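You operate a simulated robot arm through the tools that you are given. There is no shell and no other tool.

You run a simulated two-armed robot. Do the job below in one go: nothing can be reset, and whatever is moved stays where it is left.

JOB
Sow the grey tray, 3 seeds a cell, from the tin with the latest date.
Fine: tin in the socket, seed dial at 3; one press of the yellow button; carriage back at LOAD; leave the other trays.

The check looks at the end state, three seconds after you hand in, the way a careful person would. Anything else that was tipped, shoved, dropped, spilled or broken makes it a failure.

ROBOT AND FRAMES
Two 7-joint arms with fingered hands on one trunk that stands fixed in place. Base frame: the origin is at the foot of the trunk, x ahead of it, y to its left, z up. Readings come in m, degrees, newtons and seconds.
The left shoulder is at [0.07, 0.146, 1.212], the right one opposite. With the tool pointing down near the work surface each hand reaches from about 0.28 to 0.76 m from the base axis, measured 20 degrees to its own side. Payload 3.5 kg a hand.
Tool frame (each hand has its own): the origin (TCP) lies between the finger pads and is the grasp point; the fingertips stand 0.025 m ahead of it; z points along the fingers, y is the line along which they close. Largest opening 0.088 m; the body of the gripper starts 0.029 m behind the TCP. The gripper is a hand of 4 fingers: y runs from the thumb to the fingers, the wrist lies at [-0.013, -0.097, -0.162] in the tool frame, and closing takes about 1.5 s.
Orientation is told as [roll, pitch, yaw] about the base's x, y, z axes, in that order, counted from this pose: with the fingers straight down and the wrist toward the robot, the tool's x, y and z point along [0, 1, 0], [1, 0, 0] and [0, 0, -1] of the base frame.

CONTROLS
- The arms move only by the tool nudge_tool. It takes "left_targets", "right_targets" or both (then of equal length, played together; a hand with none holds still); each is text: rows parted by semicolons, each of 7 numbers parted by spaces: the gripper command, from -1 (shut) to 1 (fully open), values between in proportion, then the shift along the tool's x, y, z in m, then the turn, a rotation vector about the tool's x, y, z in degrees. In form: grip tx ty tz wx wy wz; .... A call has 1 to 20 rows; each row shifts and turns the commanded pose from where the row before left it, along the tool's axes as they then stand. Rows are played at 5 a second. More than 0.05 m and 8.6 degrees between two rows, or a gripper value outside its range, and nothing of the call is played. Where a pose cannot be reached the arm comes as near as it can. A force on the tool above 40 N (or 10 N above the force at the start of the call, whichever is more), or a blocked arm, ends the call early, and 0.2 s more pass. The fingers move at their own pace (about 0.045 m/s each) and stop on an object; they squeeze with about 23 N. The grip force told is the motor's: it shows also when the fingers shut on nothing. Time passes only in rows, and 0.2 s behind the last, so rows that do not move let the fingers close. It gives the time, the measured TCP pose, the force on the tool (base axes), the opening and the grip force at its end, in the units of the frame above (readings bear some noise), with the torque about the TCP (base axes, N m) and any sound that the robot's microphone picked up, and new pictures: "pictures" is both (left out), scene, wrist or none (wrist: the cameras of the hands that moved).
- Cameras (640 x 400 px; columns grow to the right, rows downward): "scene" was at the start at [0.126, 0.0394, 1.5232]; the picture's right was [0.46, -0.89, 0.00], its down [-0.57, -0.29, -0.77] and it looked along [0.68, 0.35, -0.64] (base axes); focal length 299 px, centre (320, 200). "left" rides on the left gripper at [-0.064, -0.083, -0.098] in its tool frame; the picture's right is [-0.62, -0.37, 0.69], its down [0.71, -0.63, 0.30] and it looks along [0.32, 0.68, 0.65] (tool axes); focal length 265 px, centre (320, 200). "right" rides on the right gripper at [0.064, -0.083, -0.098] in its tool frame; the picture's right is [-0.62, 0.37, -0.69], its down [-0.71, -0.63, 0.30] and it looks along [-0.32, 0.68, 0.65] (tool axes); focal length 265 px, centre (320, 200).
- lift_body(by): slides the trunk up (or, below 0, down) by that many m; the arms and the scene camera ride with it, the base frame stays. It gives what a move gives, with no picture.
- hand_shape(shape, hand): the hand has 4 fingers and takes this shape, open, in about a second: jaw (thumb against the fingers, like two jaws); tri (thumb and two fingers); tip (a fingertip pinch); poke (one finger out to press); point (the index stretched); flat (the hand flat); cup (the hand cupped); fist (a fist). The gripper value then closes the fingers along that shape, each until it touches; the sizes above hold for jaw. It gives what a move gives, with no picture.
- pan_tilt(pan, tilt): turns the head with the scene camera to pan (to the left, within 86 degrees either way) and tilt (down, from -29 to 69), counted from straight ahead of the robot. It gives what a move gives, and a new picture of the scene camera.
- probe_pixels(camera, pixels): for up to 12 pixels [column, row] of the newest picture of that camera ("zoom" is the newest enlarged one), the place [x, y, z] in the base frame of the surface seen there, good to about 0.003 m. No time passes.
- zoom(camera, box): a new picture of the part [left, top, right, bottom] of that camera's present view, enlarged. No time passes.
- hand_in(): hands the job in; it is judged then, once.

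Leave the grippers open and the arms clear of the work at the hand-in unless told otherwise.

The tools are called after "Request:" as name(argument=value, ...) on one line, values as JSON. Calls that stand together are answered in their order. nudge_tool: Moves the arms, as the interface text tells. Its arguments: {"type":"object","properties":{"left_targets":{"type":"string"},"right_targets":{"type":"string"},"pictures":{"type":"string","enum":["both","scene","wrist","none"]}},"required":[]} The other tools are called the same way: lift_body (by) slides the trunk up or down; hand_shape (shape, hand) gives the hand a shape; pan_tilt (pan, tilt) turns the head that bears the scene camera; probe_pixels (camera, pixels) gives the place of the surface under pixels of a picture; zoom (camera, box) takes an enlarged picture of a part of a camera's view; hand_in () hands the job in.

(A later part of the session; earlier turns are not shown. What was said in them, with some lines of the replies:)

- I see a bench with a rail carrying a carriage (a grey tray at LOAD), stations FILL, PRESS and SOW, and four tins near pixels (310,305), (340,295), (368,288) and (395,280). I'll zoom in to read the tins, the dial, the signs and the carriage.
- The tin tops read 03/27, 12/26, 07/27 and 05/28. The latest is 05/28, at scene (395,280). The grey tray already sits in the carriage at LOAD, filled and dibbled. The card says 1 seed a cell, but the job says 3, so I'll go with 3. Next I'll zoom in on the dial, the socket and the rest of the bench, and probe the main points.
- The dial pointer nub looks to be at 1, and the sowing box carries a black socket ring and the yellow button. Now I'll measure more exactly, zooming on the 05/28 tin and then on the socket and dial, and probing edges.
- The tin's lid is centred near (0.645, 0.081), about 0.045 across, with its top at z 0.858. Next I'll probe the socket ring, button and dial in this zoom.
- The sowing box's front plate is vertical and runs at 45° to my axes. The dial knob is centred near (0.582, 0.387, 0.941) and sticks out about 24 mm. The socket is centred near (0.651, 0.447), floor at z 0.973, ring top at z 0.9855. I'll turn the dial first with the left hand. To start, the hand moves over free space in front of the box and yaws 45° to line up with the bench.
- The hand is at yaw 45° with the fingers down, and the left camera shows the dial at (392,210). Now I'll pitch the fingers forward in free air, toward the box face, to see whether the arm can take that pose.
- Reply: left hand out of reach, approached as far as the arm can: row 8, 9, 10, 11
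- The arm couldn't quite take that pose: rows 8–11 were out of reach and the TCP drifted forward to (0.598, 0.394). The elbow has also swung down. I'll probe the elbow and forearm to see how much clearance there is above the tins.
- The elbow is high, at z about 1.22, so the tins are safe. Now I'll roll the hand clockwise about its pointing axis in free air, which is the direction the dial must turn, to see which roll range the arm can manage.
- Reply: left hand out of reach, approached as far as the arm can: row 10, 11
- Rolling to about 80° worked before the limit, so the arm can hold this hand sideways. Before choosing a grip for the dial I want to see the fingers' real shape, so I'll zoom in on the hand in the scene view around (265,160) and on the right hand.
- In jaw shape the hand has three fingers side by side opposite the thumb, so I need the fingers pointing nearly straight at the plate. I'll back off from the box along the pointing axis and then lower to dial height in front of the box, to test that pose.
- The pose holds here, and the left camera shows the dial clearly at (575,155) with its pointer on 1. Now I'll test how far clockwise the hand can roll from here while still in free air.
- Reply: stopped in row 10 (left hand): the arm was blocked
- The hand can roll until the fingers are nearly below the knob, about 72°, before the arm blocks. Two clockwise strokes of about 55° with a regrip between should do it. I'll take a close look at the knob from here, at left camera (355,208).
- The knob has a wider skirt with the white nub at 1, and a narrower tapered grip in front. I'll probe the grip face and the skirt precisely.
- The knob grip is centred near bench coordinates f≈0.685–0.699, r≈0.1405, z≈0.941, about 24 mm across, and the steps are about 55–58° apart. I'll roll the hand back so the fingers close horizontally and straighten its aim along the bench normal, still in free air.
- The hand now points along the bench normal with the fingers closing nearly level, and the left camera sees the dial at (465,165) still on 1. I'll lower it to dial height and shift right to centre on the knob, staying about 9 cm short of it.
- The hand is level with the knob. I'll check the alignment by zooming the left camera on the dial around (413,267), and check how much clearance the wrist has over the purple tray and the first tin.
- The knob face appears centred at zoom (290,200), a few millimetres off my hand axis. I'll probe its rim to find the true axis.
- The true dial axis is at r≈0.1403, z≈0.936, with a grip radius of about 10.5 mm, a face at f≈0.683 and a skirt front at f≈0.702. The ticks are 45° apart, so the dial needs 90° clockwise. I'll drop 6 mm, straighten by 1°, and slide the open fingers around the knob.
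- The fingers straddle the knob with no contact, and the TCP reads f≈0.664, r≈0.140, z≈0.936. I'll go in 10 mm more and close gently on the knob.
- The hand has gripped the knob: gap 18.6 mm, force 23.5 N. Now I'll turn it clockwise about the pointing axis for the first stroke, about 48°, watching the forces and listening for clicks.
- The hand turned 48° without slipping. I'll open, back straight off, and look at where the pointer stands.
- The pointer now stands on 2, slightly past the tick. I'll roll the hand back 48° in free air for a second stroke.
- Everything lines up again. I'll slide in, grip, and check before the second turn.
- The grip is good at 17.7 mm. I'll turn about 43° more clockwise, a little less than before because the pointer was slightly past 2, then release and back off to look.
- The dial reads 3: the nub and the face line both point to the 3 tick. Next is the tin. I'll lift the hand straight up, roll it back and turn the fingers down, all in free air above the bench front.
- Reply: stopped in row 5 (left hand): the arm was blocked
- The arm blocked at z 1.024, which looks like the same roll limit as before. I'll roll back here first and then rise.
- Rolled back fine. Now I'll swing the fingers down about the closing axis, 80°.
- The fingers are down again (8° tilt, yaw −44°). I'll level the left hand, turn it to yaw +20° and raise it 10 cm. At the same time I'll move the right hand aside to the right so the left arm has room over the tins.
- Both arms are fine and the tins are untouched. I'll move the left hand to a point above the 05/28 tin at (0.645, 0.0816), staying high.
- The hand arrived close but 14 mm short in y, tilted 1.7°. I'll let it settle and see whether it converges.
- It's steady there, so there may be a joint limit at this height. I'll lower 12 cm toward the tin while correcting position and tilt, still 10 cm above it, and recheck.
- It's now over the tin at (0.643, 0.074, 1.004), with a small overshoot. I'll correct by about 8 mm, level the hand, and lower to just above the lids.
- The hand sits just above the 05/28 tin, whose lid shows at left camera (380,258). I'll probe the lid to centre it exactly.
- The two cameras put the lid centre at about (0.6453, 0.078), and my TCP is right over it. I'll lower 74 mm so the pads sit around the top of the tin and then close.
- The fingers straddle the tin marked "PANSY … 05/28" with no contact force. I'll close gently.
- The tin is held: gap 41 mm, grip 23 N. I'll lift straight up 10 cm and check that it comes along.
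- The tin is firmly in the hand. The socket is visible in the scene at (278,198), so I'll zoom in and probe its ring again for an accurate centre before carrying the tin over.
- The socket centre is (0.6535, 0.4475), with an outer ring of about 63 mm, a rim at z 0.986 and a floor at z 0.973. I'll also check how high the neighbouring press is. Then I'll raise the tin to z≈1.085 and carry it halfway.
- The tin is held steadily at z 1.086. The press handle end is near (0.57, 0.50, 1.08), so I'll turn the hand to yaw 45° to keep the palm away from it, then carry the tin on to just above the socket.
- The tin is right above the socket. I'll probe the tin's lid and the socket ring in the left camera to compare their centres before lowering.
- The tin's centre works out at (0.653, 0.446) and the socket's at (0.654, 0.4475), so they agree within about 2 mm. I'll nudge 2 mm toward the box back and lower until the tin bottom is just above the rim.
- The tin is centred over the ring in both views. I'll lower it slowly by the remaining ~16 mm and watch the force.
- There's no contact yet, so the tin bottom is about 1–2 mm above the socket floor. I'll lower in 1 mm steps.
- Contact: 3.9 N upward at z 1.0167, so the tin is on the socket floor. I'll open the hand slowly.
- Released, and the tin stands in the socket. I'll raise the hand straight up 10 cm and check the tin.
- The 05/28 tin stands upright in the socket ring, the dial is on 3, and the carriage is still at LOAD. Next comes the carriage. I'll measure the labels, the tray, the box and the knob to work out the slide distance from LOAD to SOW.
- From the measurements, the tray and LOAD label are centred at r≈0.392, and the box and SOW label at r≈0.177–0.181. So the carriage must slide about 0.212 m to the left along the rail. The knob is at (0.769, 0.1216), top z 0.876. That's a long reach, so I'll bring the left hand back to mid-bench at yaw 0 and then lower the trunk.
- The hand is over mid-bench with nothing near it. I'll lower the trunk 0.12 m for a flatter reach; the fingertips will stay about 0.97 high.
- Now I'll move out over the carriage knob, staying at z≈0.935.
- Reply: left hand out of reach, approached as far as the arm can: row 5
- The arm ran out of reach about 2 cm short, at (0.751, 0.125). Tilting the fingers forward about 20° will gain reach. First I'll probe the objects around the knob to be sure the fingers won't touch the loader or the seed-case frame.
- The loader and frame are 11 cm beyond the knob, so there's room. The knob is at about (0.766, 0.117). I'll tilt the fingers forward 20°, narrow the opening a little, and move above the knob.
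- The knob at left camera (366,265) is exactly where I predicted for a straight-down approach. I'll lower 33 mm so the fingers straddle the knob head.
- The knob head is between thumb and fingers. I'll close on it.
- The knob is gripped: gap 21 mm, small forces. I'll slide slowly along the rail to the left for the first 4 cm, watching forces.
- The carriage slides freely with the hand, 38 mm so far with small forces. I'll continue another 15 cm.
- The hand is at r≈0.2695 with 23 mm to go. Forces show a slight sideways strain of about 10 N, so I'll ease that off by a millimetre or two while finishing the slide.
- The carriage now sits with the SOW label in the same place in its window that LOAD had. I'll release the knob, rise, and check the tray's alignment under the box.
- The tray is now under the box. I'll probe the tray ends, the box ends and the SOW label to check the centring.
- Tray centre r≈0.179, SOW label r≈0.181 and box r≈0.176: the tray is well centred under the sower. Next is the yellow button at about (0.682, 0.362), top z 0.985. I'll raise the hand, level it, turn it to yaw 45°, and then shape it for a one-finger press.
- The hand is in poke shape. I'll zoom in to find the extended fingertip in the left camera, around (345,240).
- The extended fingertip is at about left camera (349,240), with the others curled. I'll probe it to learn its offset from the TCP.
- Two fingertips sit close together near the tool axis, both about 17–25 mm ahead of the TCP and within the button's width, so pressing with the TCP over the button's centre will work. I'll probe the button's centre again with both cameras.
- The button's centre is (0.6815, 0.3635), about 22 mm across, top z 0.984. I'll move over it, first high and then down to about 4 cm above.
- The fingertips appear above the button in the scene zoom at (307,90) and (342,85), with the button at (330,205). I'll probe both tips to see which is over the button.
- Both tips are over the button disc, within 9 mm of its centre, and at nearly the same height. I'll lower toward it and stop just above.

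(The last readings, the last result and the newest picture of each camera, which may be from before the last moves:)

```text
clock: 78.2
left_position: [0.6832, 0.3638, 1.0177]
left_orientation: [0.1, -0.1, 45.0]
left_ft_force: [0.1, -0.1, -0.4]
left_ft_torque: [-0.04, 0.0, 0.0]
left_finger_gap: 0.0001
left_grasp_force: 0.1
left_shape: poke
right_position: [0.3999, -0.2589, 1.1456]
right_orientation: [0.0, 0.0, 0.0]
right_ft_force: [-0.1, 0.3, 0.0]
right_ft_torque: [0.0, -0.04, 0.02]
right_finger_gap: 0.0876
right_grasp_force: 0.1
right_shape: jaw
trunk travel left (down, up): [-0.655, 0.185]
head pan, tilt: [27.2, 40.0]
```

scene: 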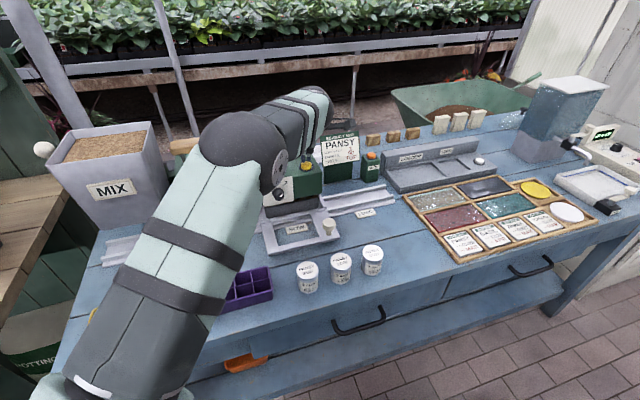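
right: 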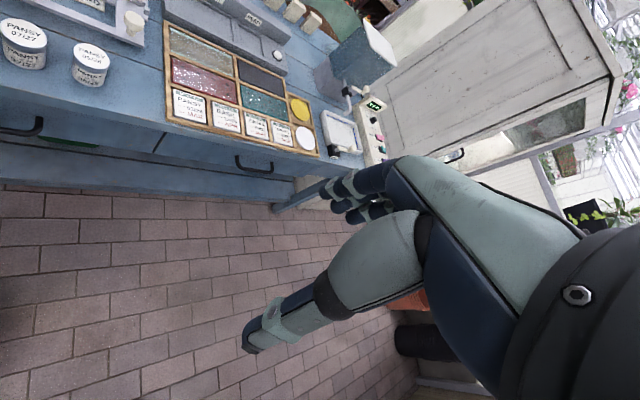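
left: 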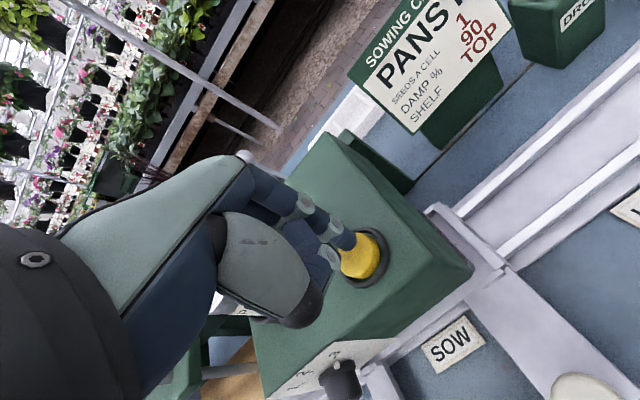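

It's just above the button. I'll ease down 8 mm in small steps and look for first contact.

Request:
nudge_tool(left_targets="1 0 0 0.003 0 0 0;1 0 0 0.003 0 0 0;1 0 0 0.002 0 0 0;1 0 0 0 0 0 0", pictures="both")

```text
clock: 79.2
left_position: [0.6833, 0.3651, 1.0091]
left_orientation: [0.2, -0.2, 45.0]
left_ft_force: [0.1, -0.3, 1.1]
left_ft_torque: [-0.02, -0.03, 0.01]
left_finger_gap: 0.0002
left_grasp_force: 0.1
left_shape: poke
right_position: [0.3998, -0.259, 1.1457]
right_orientation: [0.0, 0.0, -0.1]
right_ft_force: [-0.6, 1.2, -0.5]
right_ft_torque: [-0.01, 0.04, -0.01]
right_finger_gap: 0.0876
right_grasp_force: 0.1
right_shape: jaw
trunk travel left (down, up): [-0.655, 0.185]
head pan, tilt: [27.2, 40.0]
```

scene: 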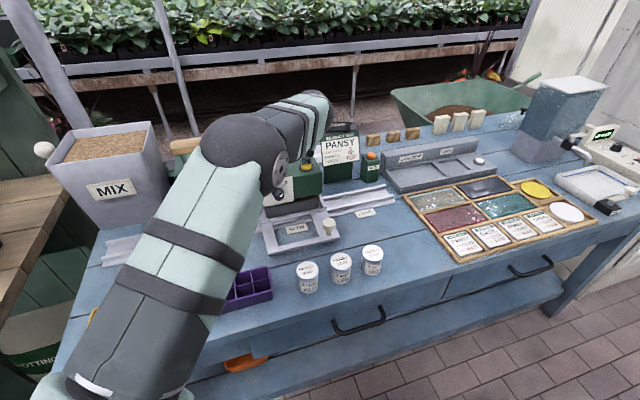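
left: 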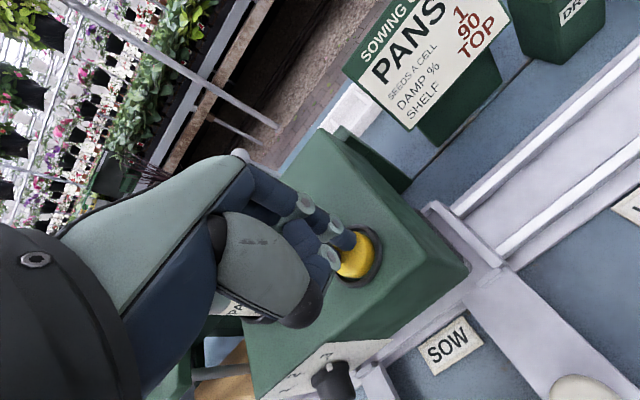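

Contact is about to start. Now the press itself: 6 mm down in one steady motion, and hold.

Request:
nudge_tool(left_targets="1 0 0 0.002 0 0 0;1 0 0 0.002 0 0 0;1 0 0 0.002 0 0 0;1 0 0 0 0 0 0", pictures="wrist")

```text
clock: 80.2
left_position: [0.6822, 0.3626, 1.0034]
left_orientation: [0.1, -0.2, 45.0]
left_ft_force: [0.4, 0.7, 2.7]
left_ft_torque: [0.05, 0.01, 0.01]
left_finger_gap: 0.0003
left_grasp_force: 0.1
left_shape: poke
right_position: [0.3987, -0.2588, 1.1458]
right_orientation: [0.1, 0.0, 0.0]
right_ft_force: [-0.3, -0.7, 0.3]
right_ft_torque: [-0.03, 0.01, 0.01]
right_finger_gap: 0.0875
right_grasp_force: 0.1
right_shape: jaw
trunk travel left (down, up): [-0.655, 0.185]
head pan, tilt: [27.2, 40.0]
heard: click
```

left: 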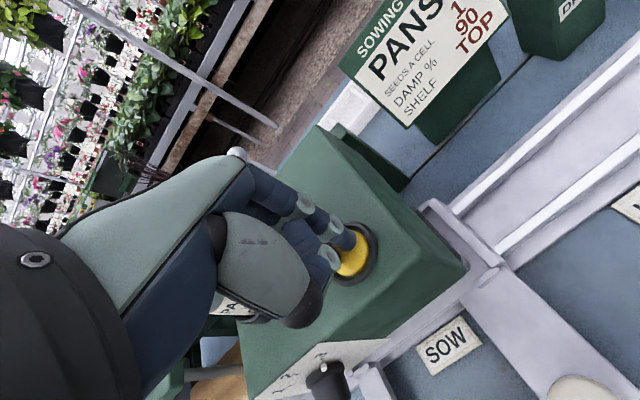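

A click was heard, so the button was pressed once. I'll lift straight up, clear of it, without touching it again.

Request:
nudge_tool(left_targets="1 0 0 -0.01 0 0 0;1 0 0 -0.03 0 0 0;1 0 0 -0.04 0 0 0;1 0 0 -0.04 0 0 0;1 0 0 0 0 0 0", pictures="both")

```text
clock: 81.4
left_position: [0.6819, 0.3636, 1.124]
left_orientation: [0.1, -0.2, 45.0]
left_ft_force: [-0.2, -0.4, 0.1]
left_ft_torque: [0.01, -0.02, 0.01]
left_finger_gap: 0.0
left_grasp_force: 0.0
left_shape: poke
right_position: [0.3993, -0.2584, 1.1451]
right_orientation: [0.0, 0.0, -0.1]
right_ft_force: [-0.1, -0.7, 0.8]
right_ft_torque: [-0.01, 0.04, 0.0]
right_finger_gap: 0.0876
right_grasp_force: 0.2
right_shape: jaw
trunk travel left (down, up): [-0.655, 0.185]
head pan, tilt: [27.2, 40.0]
```

scene: 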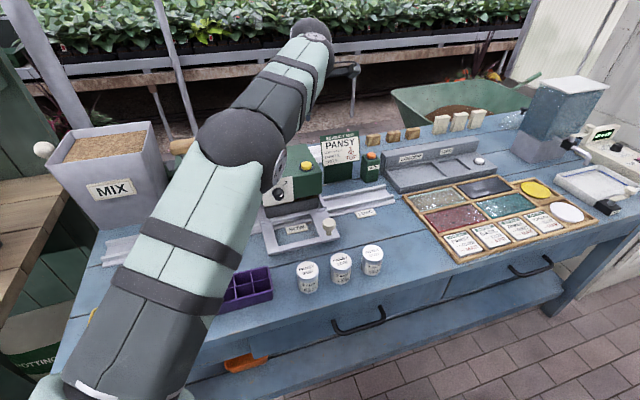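
left: 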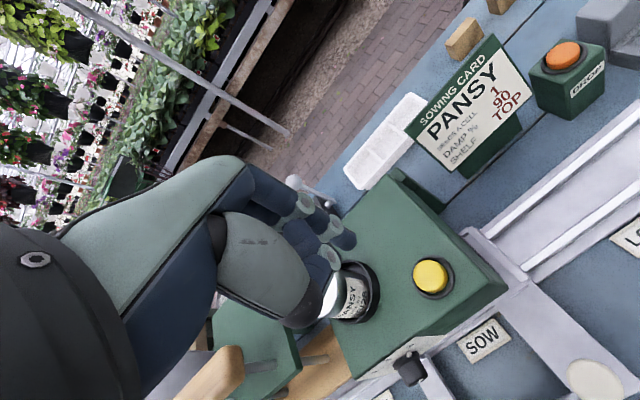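

The button has sprung back and the tin is undisturbed. Now I'll return the carriage. First I'll move the hand back over the carriage knob, turn to yaw 0 and restore the jaw shape.

Request:
nudge_tool(left_targets="1 -0.0056 -0.0289 0 0 0 0;1 -0.0056 -0.0289 0 0 0 0;1 -0.0056 -0.0289 0 0 0 0;1 -0.0056 -0.0289 0 0 0 0;1 0 0 0 0 0 7.5;1 0 0 0 0 0 7.5;1 0 0 0 0 0 7.5;1 0 0 0 0 0 7.5;1 0 0 0 0 0 7.5;1 0 0 0 0 0 7.5;1 0 0 0 0 0 0", pictures="none")

Request:
hand_shape(hand="left", shape="jaw")

Request:
nudge_tool(left_targets="1 0 0 0 -6.4 0 0;0.7 0 0 0 -6.4 0 0;0.4 0 0 0 -6.5 0 0;0.4 0 0 0 0 0 0", pictures="both")

```text
clock: 83.8
left_position: [0.6163, 0.266, 1.1213]
left_orientation: [0.2, -0.2, -0.1]
left_ft_force: [-0.3, 0.1, -0.1]
left_ft_torque: [0.02, 0.02, 0.0]
left_finger_gap: 0.0
left_grasp_force: 0.0
left_shape: poke
right_position: [0.4004, -0.2591, 1.1468]
right_orientation: [0.1, -0.1, 0.0]
right_ft_force: [-1.2, 0.9, 0.0]
right_ft_torque: [-0.01, -0.04, 0.01]
right_finger_gap: 0.0877
right_grasp_force: 0.0
right_shape: jaw
trunk travel left (down, up): [-0.655, 0.185]
head pan, tilt: [27.2, 40.0]
```

```text
clock: 84.7
left_position: [0.6167, 0.265, 1.1224]
left_orientation: [0.2, -0.1, -0.1]
left_ft_force: [-1.3, 0.1, 0.5]
left_ft_torque: [-0.01, -0.01, -0.03]
left_finger_gap: 0.0881
left_grasp_force: 0.0
left_shape: jaw
right_position: [0.3993, -0.2587, 1.1455]
right_orientation: [-0.1, 0.1, 0.0]
right_ft_force: [-0.1, -0.2, 0.6]
right_ft_torque: [0.02, 0.0, -0.03]
right_finger_gap: 0.0876
right_grasp_force: 0.1
right_shape: jaw
trunk travel left (down, up): [-0.655, 0.185]
head pan, tilt: [27.2, 40.0]
```

```text
clock: 85.7
left_position: [0.6169, 0.2653, 1.1229]
left_orientation: [0.2, -19.4, 0.0]
left_ft_force: [-0.9, 0.3, -0.1]
left_ft_torque: [0.0, 0.01, 0.0]
left_finger_gap: 0.0621
left_grasp_force: 0.0
left_shape: jaw
right_position: [0.3997, -0.259, 1.1459]
right_orientation: [0.0, -0.1, 0.0]
right_ft_force: [1.1, 0.3, 0.3]
right_ft_torque: [-0.01, -0.03, 0.01]
right_finger_gap: 0.0876
right_grasp_force: 0.2
right_shape: jaw
trunk travel left (down, up): [-0.655, 0.185]
head pan, tilt: [27.2, 40.0]
```

scene: 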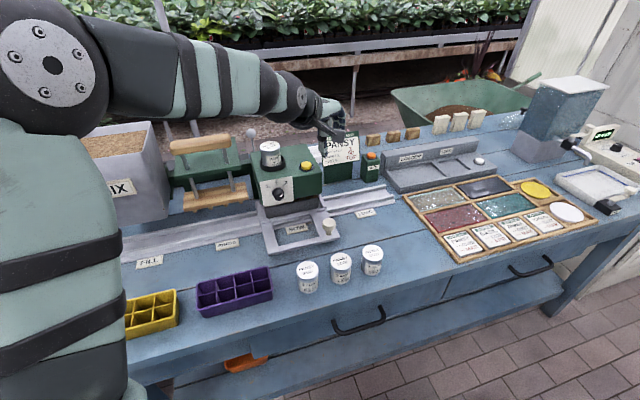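
left: 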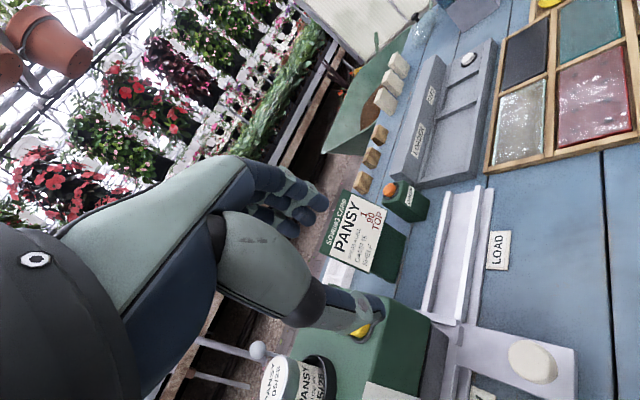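

The hand is tilted and open over the knob. I'll descend straight down to just above it and check.

Request:
nudge_tool(left_targets="0.4 0 -0.01207 0.03427 0 0 0;0.4 0 -0.01207 0.03427 0 0 0;0.4 0 -0.01207 0.03427 0 0 0;0.4 0 -0.01207 0.03427 0 0 0;0.4 0 -0.01207 0.03427 0 0 0;0.4 0 -0.01207 0.03427 0 0 0;0.4 0 0 0 0 0 0", pictures="both")

```text
clock: 87.3
left_position: [0.6161, 0.2655, 0.9034]
left_orientation: [0.2, -19.4, -0.1]
left_ft_force: [-0.4, -0.1, 0.5]
left_ft_torque: [0.01, 0.01, -0.02]
left_finger_gap: 0.0622
left_grasp_force: 0.0
left_shape: jaw
right_position: [0.3978, -0.2602, 1.1456]
right_orientation: [0.0, 0.0, 0.0]
right_ft_force: [0.5, 0.7, -0.4]
right_ft_torque: [0.0, 0.01, 0.0]
right_finger_gap: 0.0876
right_grasp_force: 0.0
right_shape: jaw
trunk travel left (down, up): [-0.655, 0.185]
head pan, tilt: [27.2, 40.0]
```

scene: 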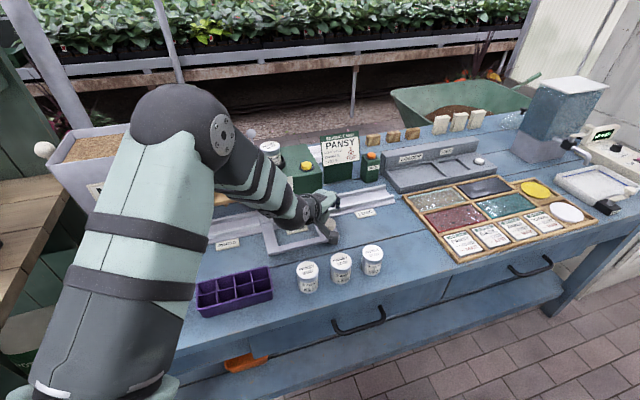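
left: 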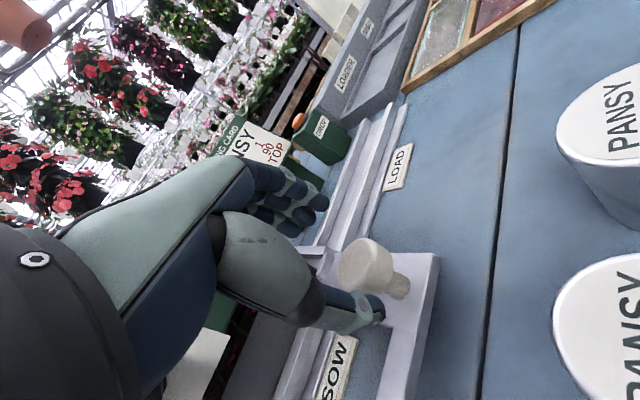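

The view matches my earlier approach, with the knob at (366,265). I'll lower 33 mm and close on it.

Request:
nudge_tool(left_targets="0.4 0 -0.0055 0.0156 0 0 0;0.4 0 -0.0055 0.0155 0 0 0;0.4 0 0 0 0 0 0;0 0 0 0 0 0 0;-0.3 0 0 0 0 0 0;-0.6 0 0 0 0 0 0;-1 0 0 0 0 0 0;-1 0 0 0 0 0 0;-1 0 0 0 0 0 0", pictures="wrist")

```text
clock: 89.3
left_position: [0.6161, 0.2667, 0.8693]
left_orientation: [0.2, -19.2, -0.1]
left_ft_force: [-1.0, -1.5, -7.1]
left_ft_torque: [-0.04, 0.06, -0.01]
left_finger_gap: 0.0218
left_grasp_force: 22.8
left_shape: jaw
right_position: [0.4001, -0.2583, 1.1446]
right_orientation: [-0.1, 0.0, 0.0]
right_ft_force: [-0.4, 0.2, -0.2]
right_ft_torque: [0.02, 0.0, -0.01]
right_finger_gap: 0.0877
right_grasp_force: 0.1
right_shape: jaw
trunk travel left (down, up): [-0.655, 0.185]
head pan, tilt: [27.2, 40.0]
```

left: 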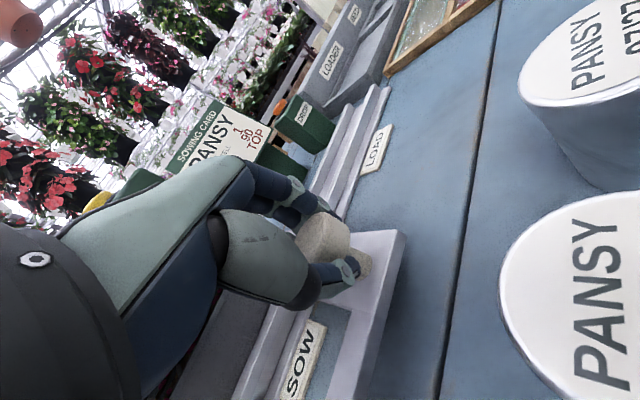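

Gripped: gap 22 mm. I'll slide the carriage back to the right, most of the way first.

Request:
nudge_tool(left_targets="-1 -0.01064 0.01015 0.00354 0 0 0;-1 -0.01064 0.01015 0.00354 0 0 0;-1 -0.01064 0.01015 0.00354 0 0 0;-1 -0.01064 0.01015 0.00354 0 0 0;-1 -0.01064 0.01015 0.00354 0 0 0;-1 -0.01064 0.01015 0.00354 0 0 0;-1 -0.01064 0.01015 0.00354 0 0 0;-1 -0.01064 0.01015 0.00354 0 0 0;-1 -0.01064 0.01015 0.00354 0 0 0;-1 -0.01064 0.01015 0.00354 0 0 0;-1 -0.01064 0.01015 0.00354 0 0 0;-1 -0.01064 0.01015 0.00354 0 0 0;-1 0 0 0 0 0 0", pictures="both")

```text
clock: 92.1
left_position: [0.7433, 0.1389, 0.869]
left_orientation: [0.3, -19.3, -0.1]
left_ft_force: [-2.6, -2.7, -7.7]
left_ft_torque: [-0.06, 0.24, -0.05]
left_finger_gap: 0.0214
left_grasp_force: 22.9
left_shape: jaw
right_position: [0.4005, -0.2587, 1.1448]
right_orientation: [0.0, 0.1, 0.1]
right_ft_force: [-0.7, -0.4, -0.6]
right_ft_torque: [0.02, 0.02, -0.01]
right_finger_gap: 0.0876
right_grasp_force: 0.1
right_shape: jaw
trunk travel left (down, up): [-0.655, 0.185]
head pan, tilt: [27.2, 40.0]
```

scene: 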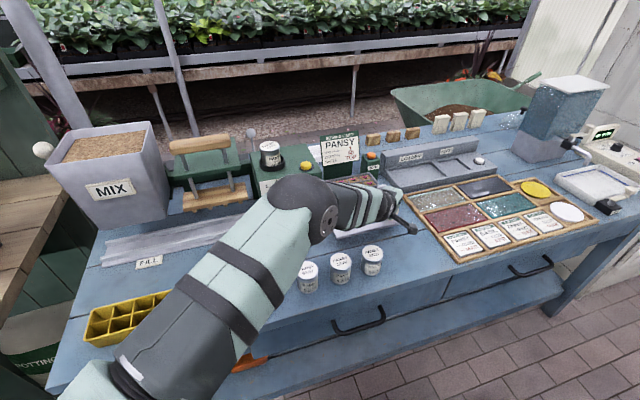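
left: 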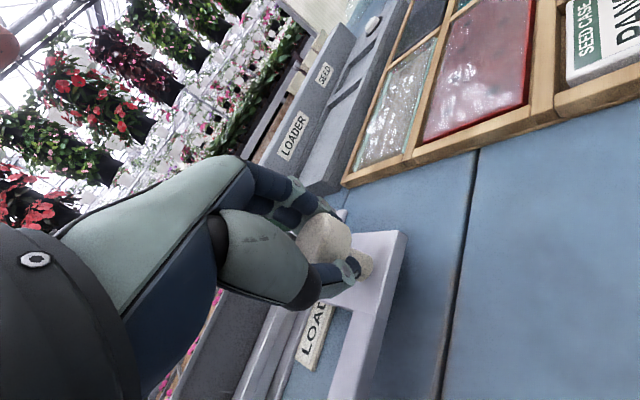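

The carriage is at r≈0.427 with 31 mm left. I'll finish the slide back to the original LOAD position.

Request:
nudge_tool(left_targets="-1 -0.0073 0.0073 0.0025 0 0 0;-1 -0.0073 0.0073 0.0025 0 0 0;-1 -0.0073 0.0073 0.0025 0 0 0;-1 0 0 0 0 0 0;-1 0 0 0 0 0 0", pictures="both")

```text
clock: 93.3
left_position: [0.7669, 0.1166, 0.8701]
left_orientation: [0.2, -19.2, -0.1]
left_ft_force: [-8.1, -0.5, -8.2]
left_ft_torque: [-0.03, 0.31, -0.01]
left_finger_gap: 0.0214
left_grasp_force: 23.1
left_shape: jaw
right_position: [0.4001, -0.2584, 1.1463]
right_orientation: [0.0, 0.1, -0.1]
right_ft_force: [0.2, -0.1, 0.1]
right_ft_torque: [0.01, -0.04, -0.02]
right_finger_gap: 0.0876
right_grasp_force: 0.0
right_shape: jaw
trunk travel left (down, up): [-0.655, 0.185]
head pan, tilt: [27.2, 40.0]
```

scene: 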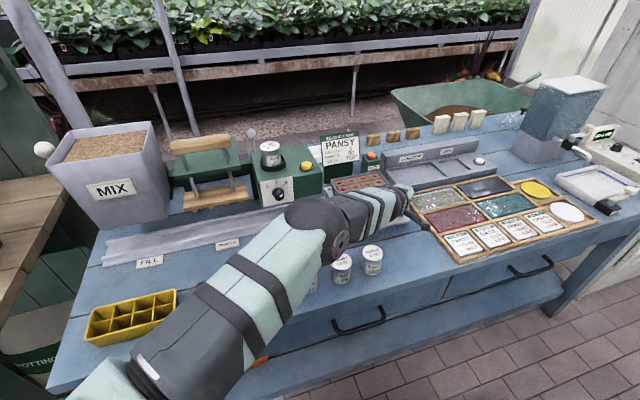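
left: 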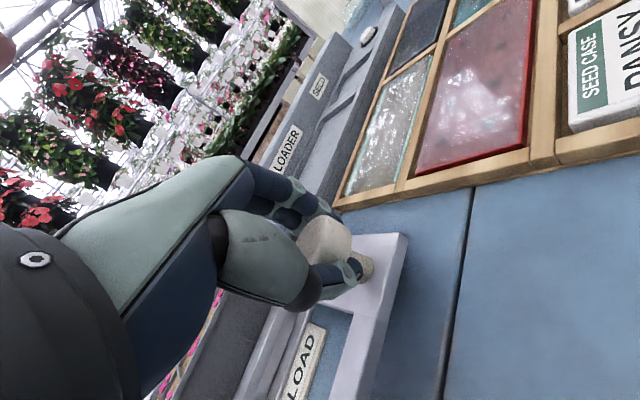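

The carriage is back at its LOAD position (r≈0.459, the same as at the start). I'll release the knob gently, lift off and look at the tray.

Request:
nudge_tool(left_targets="-0.5 0 0 0 0 0 0;0 0 0 0 0 0 0;0.4 0 0 0 0 0 0;0.4 0 0 0 0 0 0;0.4 0 0 0 0 0 0;0.4 0 0.0066 -0.0189 0 0 0;0.4 0 0.0099 -0.0283 0 0 0;0.4 0 0.0132 -0.0377 0 0 0;0.6 0 0.0132 -0.0377 0 0 0", pictures="both")

```text
clock: 95.3
left_position: [0.7654, 0.1157, 1.0015]
left_orientation: [0.2, -19.5, 0.0]
left_ft_force: [-1.0, 0.9, 0.6]
left_ft_torque: [-0.01, -0.01, -0.01]
left_finger_gap: 0.0703
left_grasp_force: 0.1
left_shape: jaw
right_position: [0.3987, -0.259, 1.1463]
right_orientation: [0.0, -0.1, -0.1]
right_ft_force: [0.1, -0.4, -0.1]
right_ft_torque: [-0.02, 0.03, -0.03]
right_finger_gap: 0.0876
right_grasp_force: 0.0
right_shape: jaw
trunk travel left (down, up): [-0.655, 0.185]
head pan, tilt: [27.2, 40.0]
```

scene: 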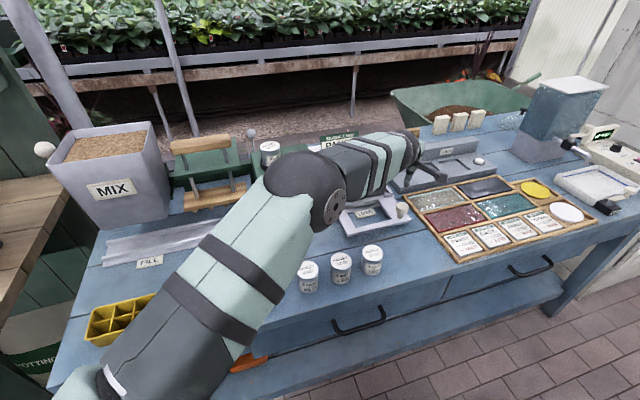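
left: 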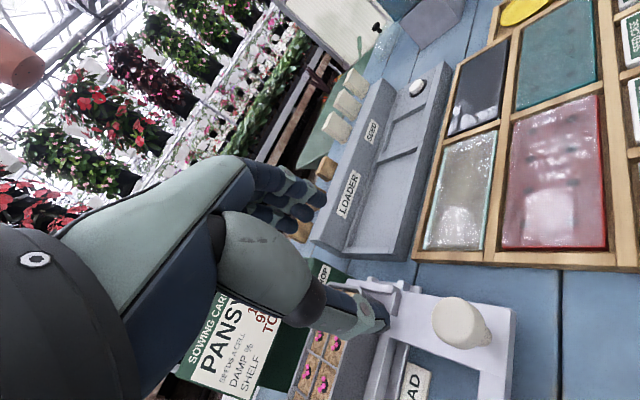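

The knob is released and I can see pink seeds in the tray's cells at left camera (325,365). I'll raise the trunk back up, lifting the arms straight up, and then retreat the hand.

Request:
lift_body(by=0.12)

Request:
nudge_tool(left_targets="1 0.02 -0.0377 -0.0132 0 0 0;1 0.02 -0.0377 -0.0132 0 0 0;1 0.02 -0.0377 -0.0132 0 0 0;1 0.02 -0.0377 -0.0132 0 0 0;1 0.02 -0.0377 -0.0132 0 0 0;1 0.02 -0.0377 -0.0132 0 0 0;1 0.02 -0.0377 -0.0132 0 0 0;1 0 0 0 0 0 0", pictures="both")

```text
clock: 96.8
left_position: [0.7675, 0.1166, 1.1211]
left_orientation: [0.2, -19.4, -0.1]
left_ft_force: [0.7, -1.1, -0.6]
left_ft_torque: [-0.03, 0.0, -0.02]
left_finger_gap: 0.07
left_grasp_force: 0.0
left_shape: jaw
right_position: [0.3991, -0.2592, 1.2656]
right_orientation: [0.0, 0.0, 0.0]
right_ft_force: [-0.3, 0.0, 0.9]
right_ft_torque: [-0.02, 0.02, 0.0]
right_finger_gap: 0.0874
right_grasp_force: 0.0
right_shape: jaw
trunk travel left (down, up): [-0.775, 0.065]
head pan, tilt: [27.2, 40.0]
```

```text
clock: 98.6
left_position: [0.4887, 0.2566, 1.122]
left_orientation: [0.2, -19.4, -0.1]
left_ft_force: [0.6, -0.3, -0.2]
left_ft_torque: [-0.03, 0.0, 0.01]
left_finger_gap: 0.0875
left_grasp_force: 0.1
left_shape: jaw
right_position: [0.3999, -0.26, 1.265]
right_orientation: [0.0, 0.0, 0.0]
right_ft_force: [-0.1, -0.3, -0.5]
right_ft_torque: [0.05, 0.03, -0.01]
right_finger_gap: 0.0875
right_grasp_force: 0.0
right_shape: jaw
trunk travel left (down, up): [-0.775, 0.065]
head pan, tilt: [27.2, 40.0]
```

scene: 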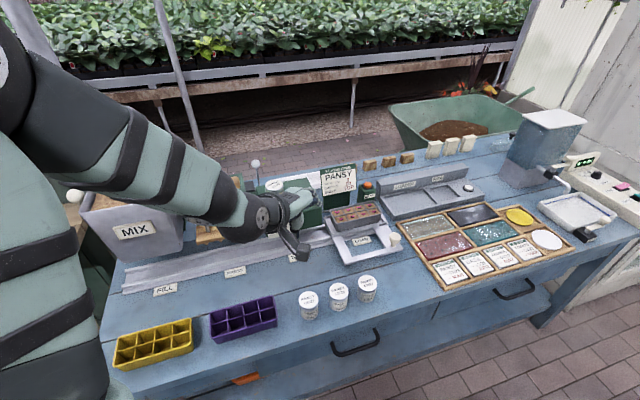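
left: 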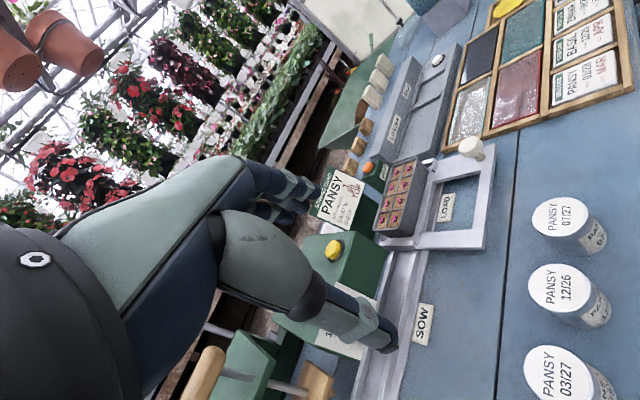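

The carriage is back at LOAD and the cells show seeds. I'll zoom in on the tray, the carriage and the dial to check.

Request:
zoom(camera="scene", box=[315, 195, 410, 270])

Request:
zoom(camera="left", box=[360, 140, 500, 260])

```text
5.33 times, centred on (362, 232) of scene
```

zoom: 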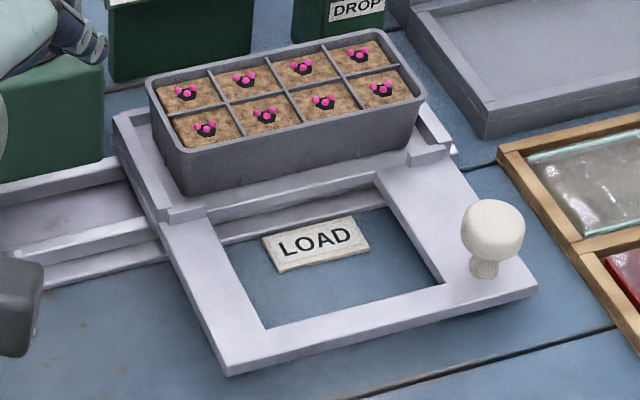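

```text
3.33 times, centred on (430, 200) of left
```

zoom: 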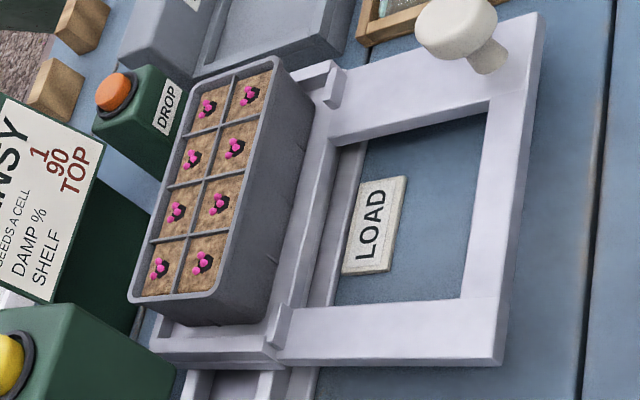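

All eight cells show three pink seeds each, and the carriage sits exactly at LOAD. I'll take the left hand back to its starting place, clear of the work, for a final look.

Request:
nudge_tool(left_targets="1 0 0 0 6.4 0 0;1 0 0 0 6.5 0 0;1 0 0 0 6.5 0 0;1 0.0216 -0.0161 -0.0234 0 0 0;1 0.0216 -0.0161 -0.0234 0 0 0;1 0.0216 -0.0161 -0.0234 0 0 0;1 0.0216 -0.0161 -0.0234 0 0 0;1 0.0216 -0.0161 -0.0234 0 0 0;1 0.0216 -0.0161 -0.0234 0 0 0;1 0.0216 -0.0161 -0.0234 0 0 0;1 0.0216 -0.0161 -0.0234 0 0 0;1 0 0 0 0 0 0", pictures="both")

```text
clock: 101.2
left_position: [0.3596, 0.4281, 1.3079]
left_orientation: [0.2, 0.1, 0.0]
left_ft_force: [0.7, 1.0, 0.5]
left_ft_torque: [0.0, 0.0, -0.01]
left_finger_gap: 0.0873
left_grasp_force: 0.0
left_shape: jaw
right_position: [0.4003, -0.2604, 1.2645]
right_orientation: [0.0, 0.0, 0.0]
right_ft_force: [0.6, -0.4, -0.7]
right_ft_torque: [0.02, -0.01, 0.04]
right_finger_gap: 0.0876
right_grasp_force: 0.1
right_shape: jaw
trunk travel left (down, up): [-0.775, 0.065]
head pan, tilt: [27.2, 40.0]
```

scene: 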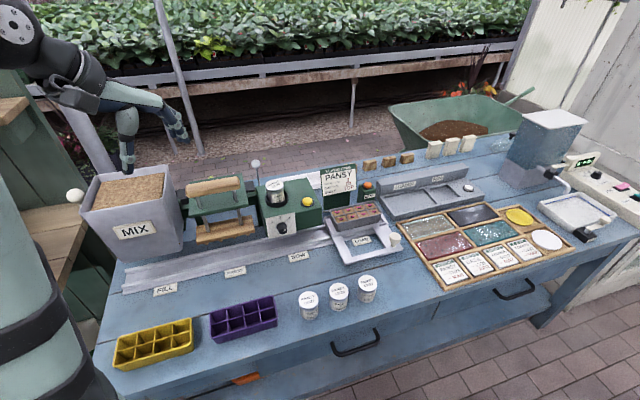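
left: 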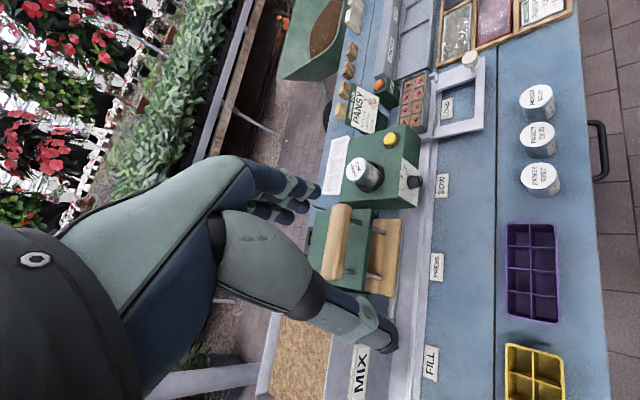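

Request:
zoom(camera="scene", box=[240, 160, 420, 280])

Request:
zoom(camera="scene", box=[255, 170, 335, 245])

Request:
probe_pixels(camera="scene", pixels=[[345, 262], [380, 252], [335, 240], [394, 239], [310, 294], [338, 287], [367, 280]])

```text
3.33 times, centred on (330, 220) of scene
```

zoom: 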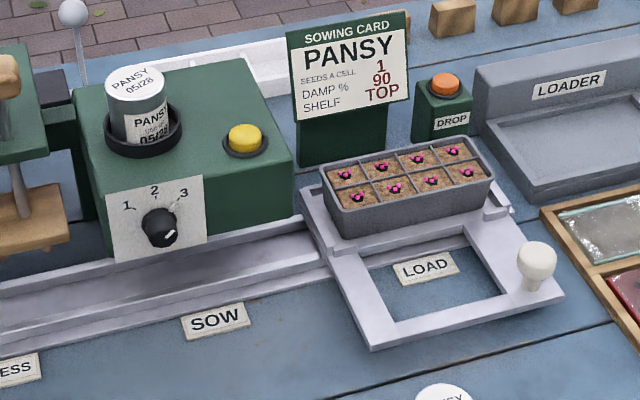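

```text
5.33 times, centred on (295, 208) of scene
```

zoom: 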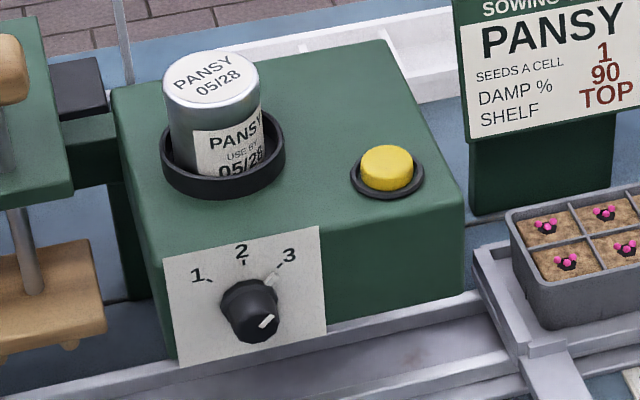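

```text
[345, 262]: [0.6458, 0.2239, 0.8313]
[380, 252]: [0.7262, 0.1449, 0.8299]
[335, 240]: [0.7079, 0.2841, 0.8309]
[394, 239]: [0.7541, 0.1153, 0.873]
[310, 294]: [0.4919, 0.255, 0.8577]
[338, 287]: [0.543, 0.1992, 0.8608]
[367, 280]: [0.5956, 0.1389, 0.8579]
```

The final check matches the job:
- The 05/28 tin stands in the socket.
- The dial is on 3.
- The button was pressed once.
- Each of the eight cells holds three seeds.
- The carriage is back at LOAD, in its starting position.
- The other tins and the yellow and purple trays haven't moved.
- Both hands are open and clear of the work.

I'm handing in.

Request:
hand_in()

```text
The job is handed in.
```

I sowed the grey tray with three seeds in each of its eight cells, using the PANSY 05/28 tin, which has the latest date. The job is handed in; no verdict has come back yet.

- **Tin:** it stands upright in the socket on the sowing box.
- **Dial:** I turned it from 1 to 3. The sowing card says 1 seed a cell, but I followed your 3.
- **Button:** I pressed the yellow button once and heard one click.
- **Carriage:** I slid it to SOW for the press and then back to where it started at LOAD.
- **Everything else:** the other three tins and the yellow and purple trays are where they were. I saw nothing tipped or spilled.

Both hands were open and clear of the work at hand-in.
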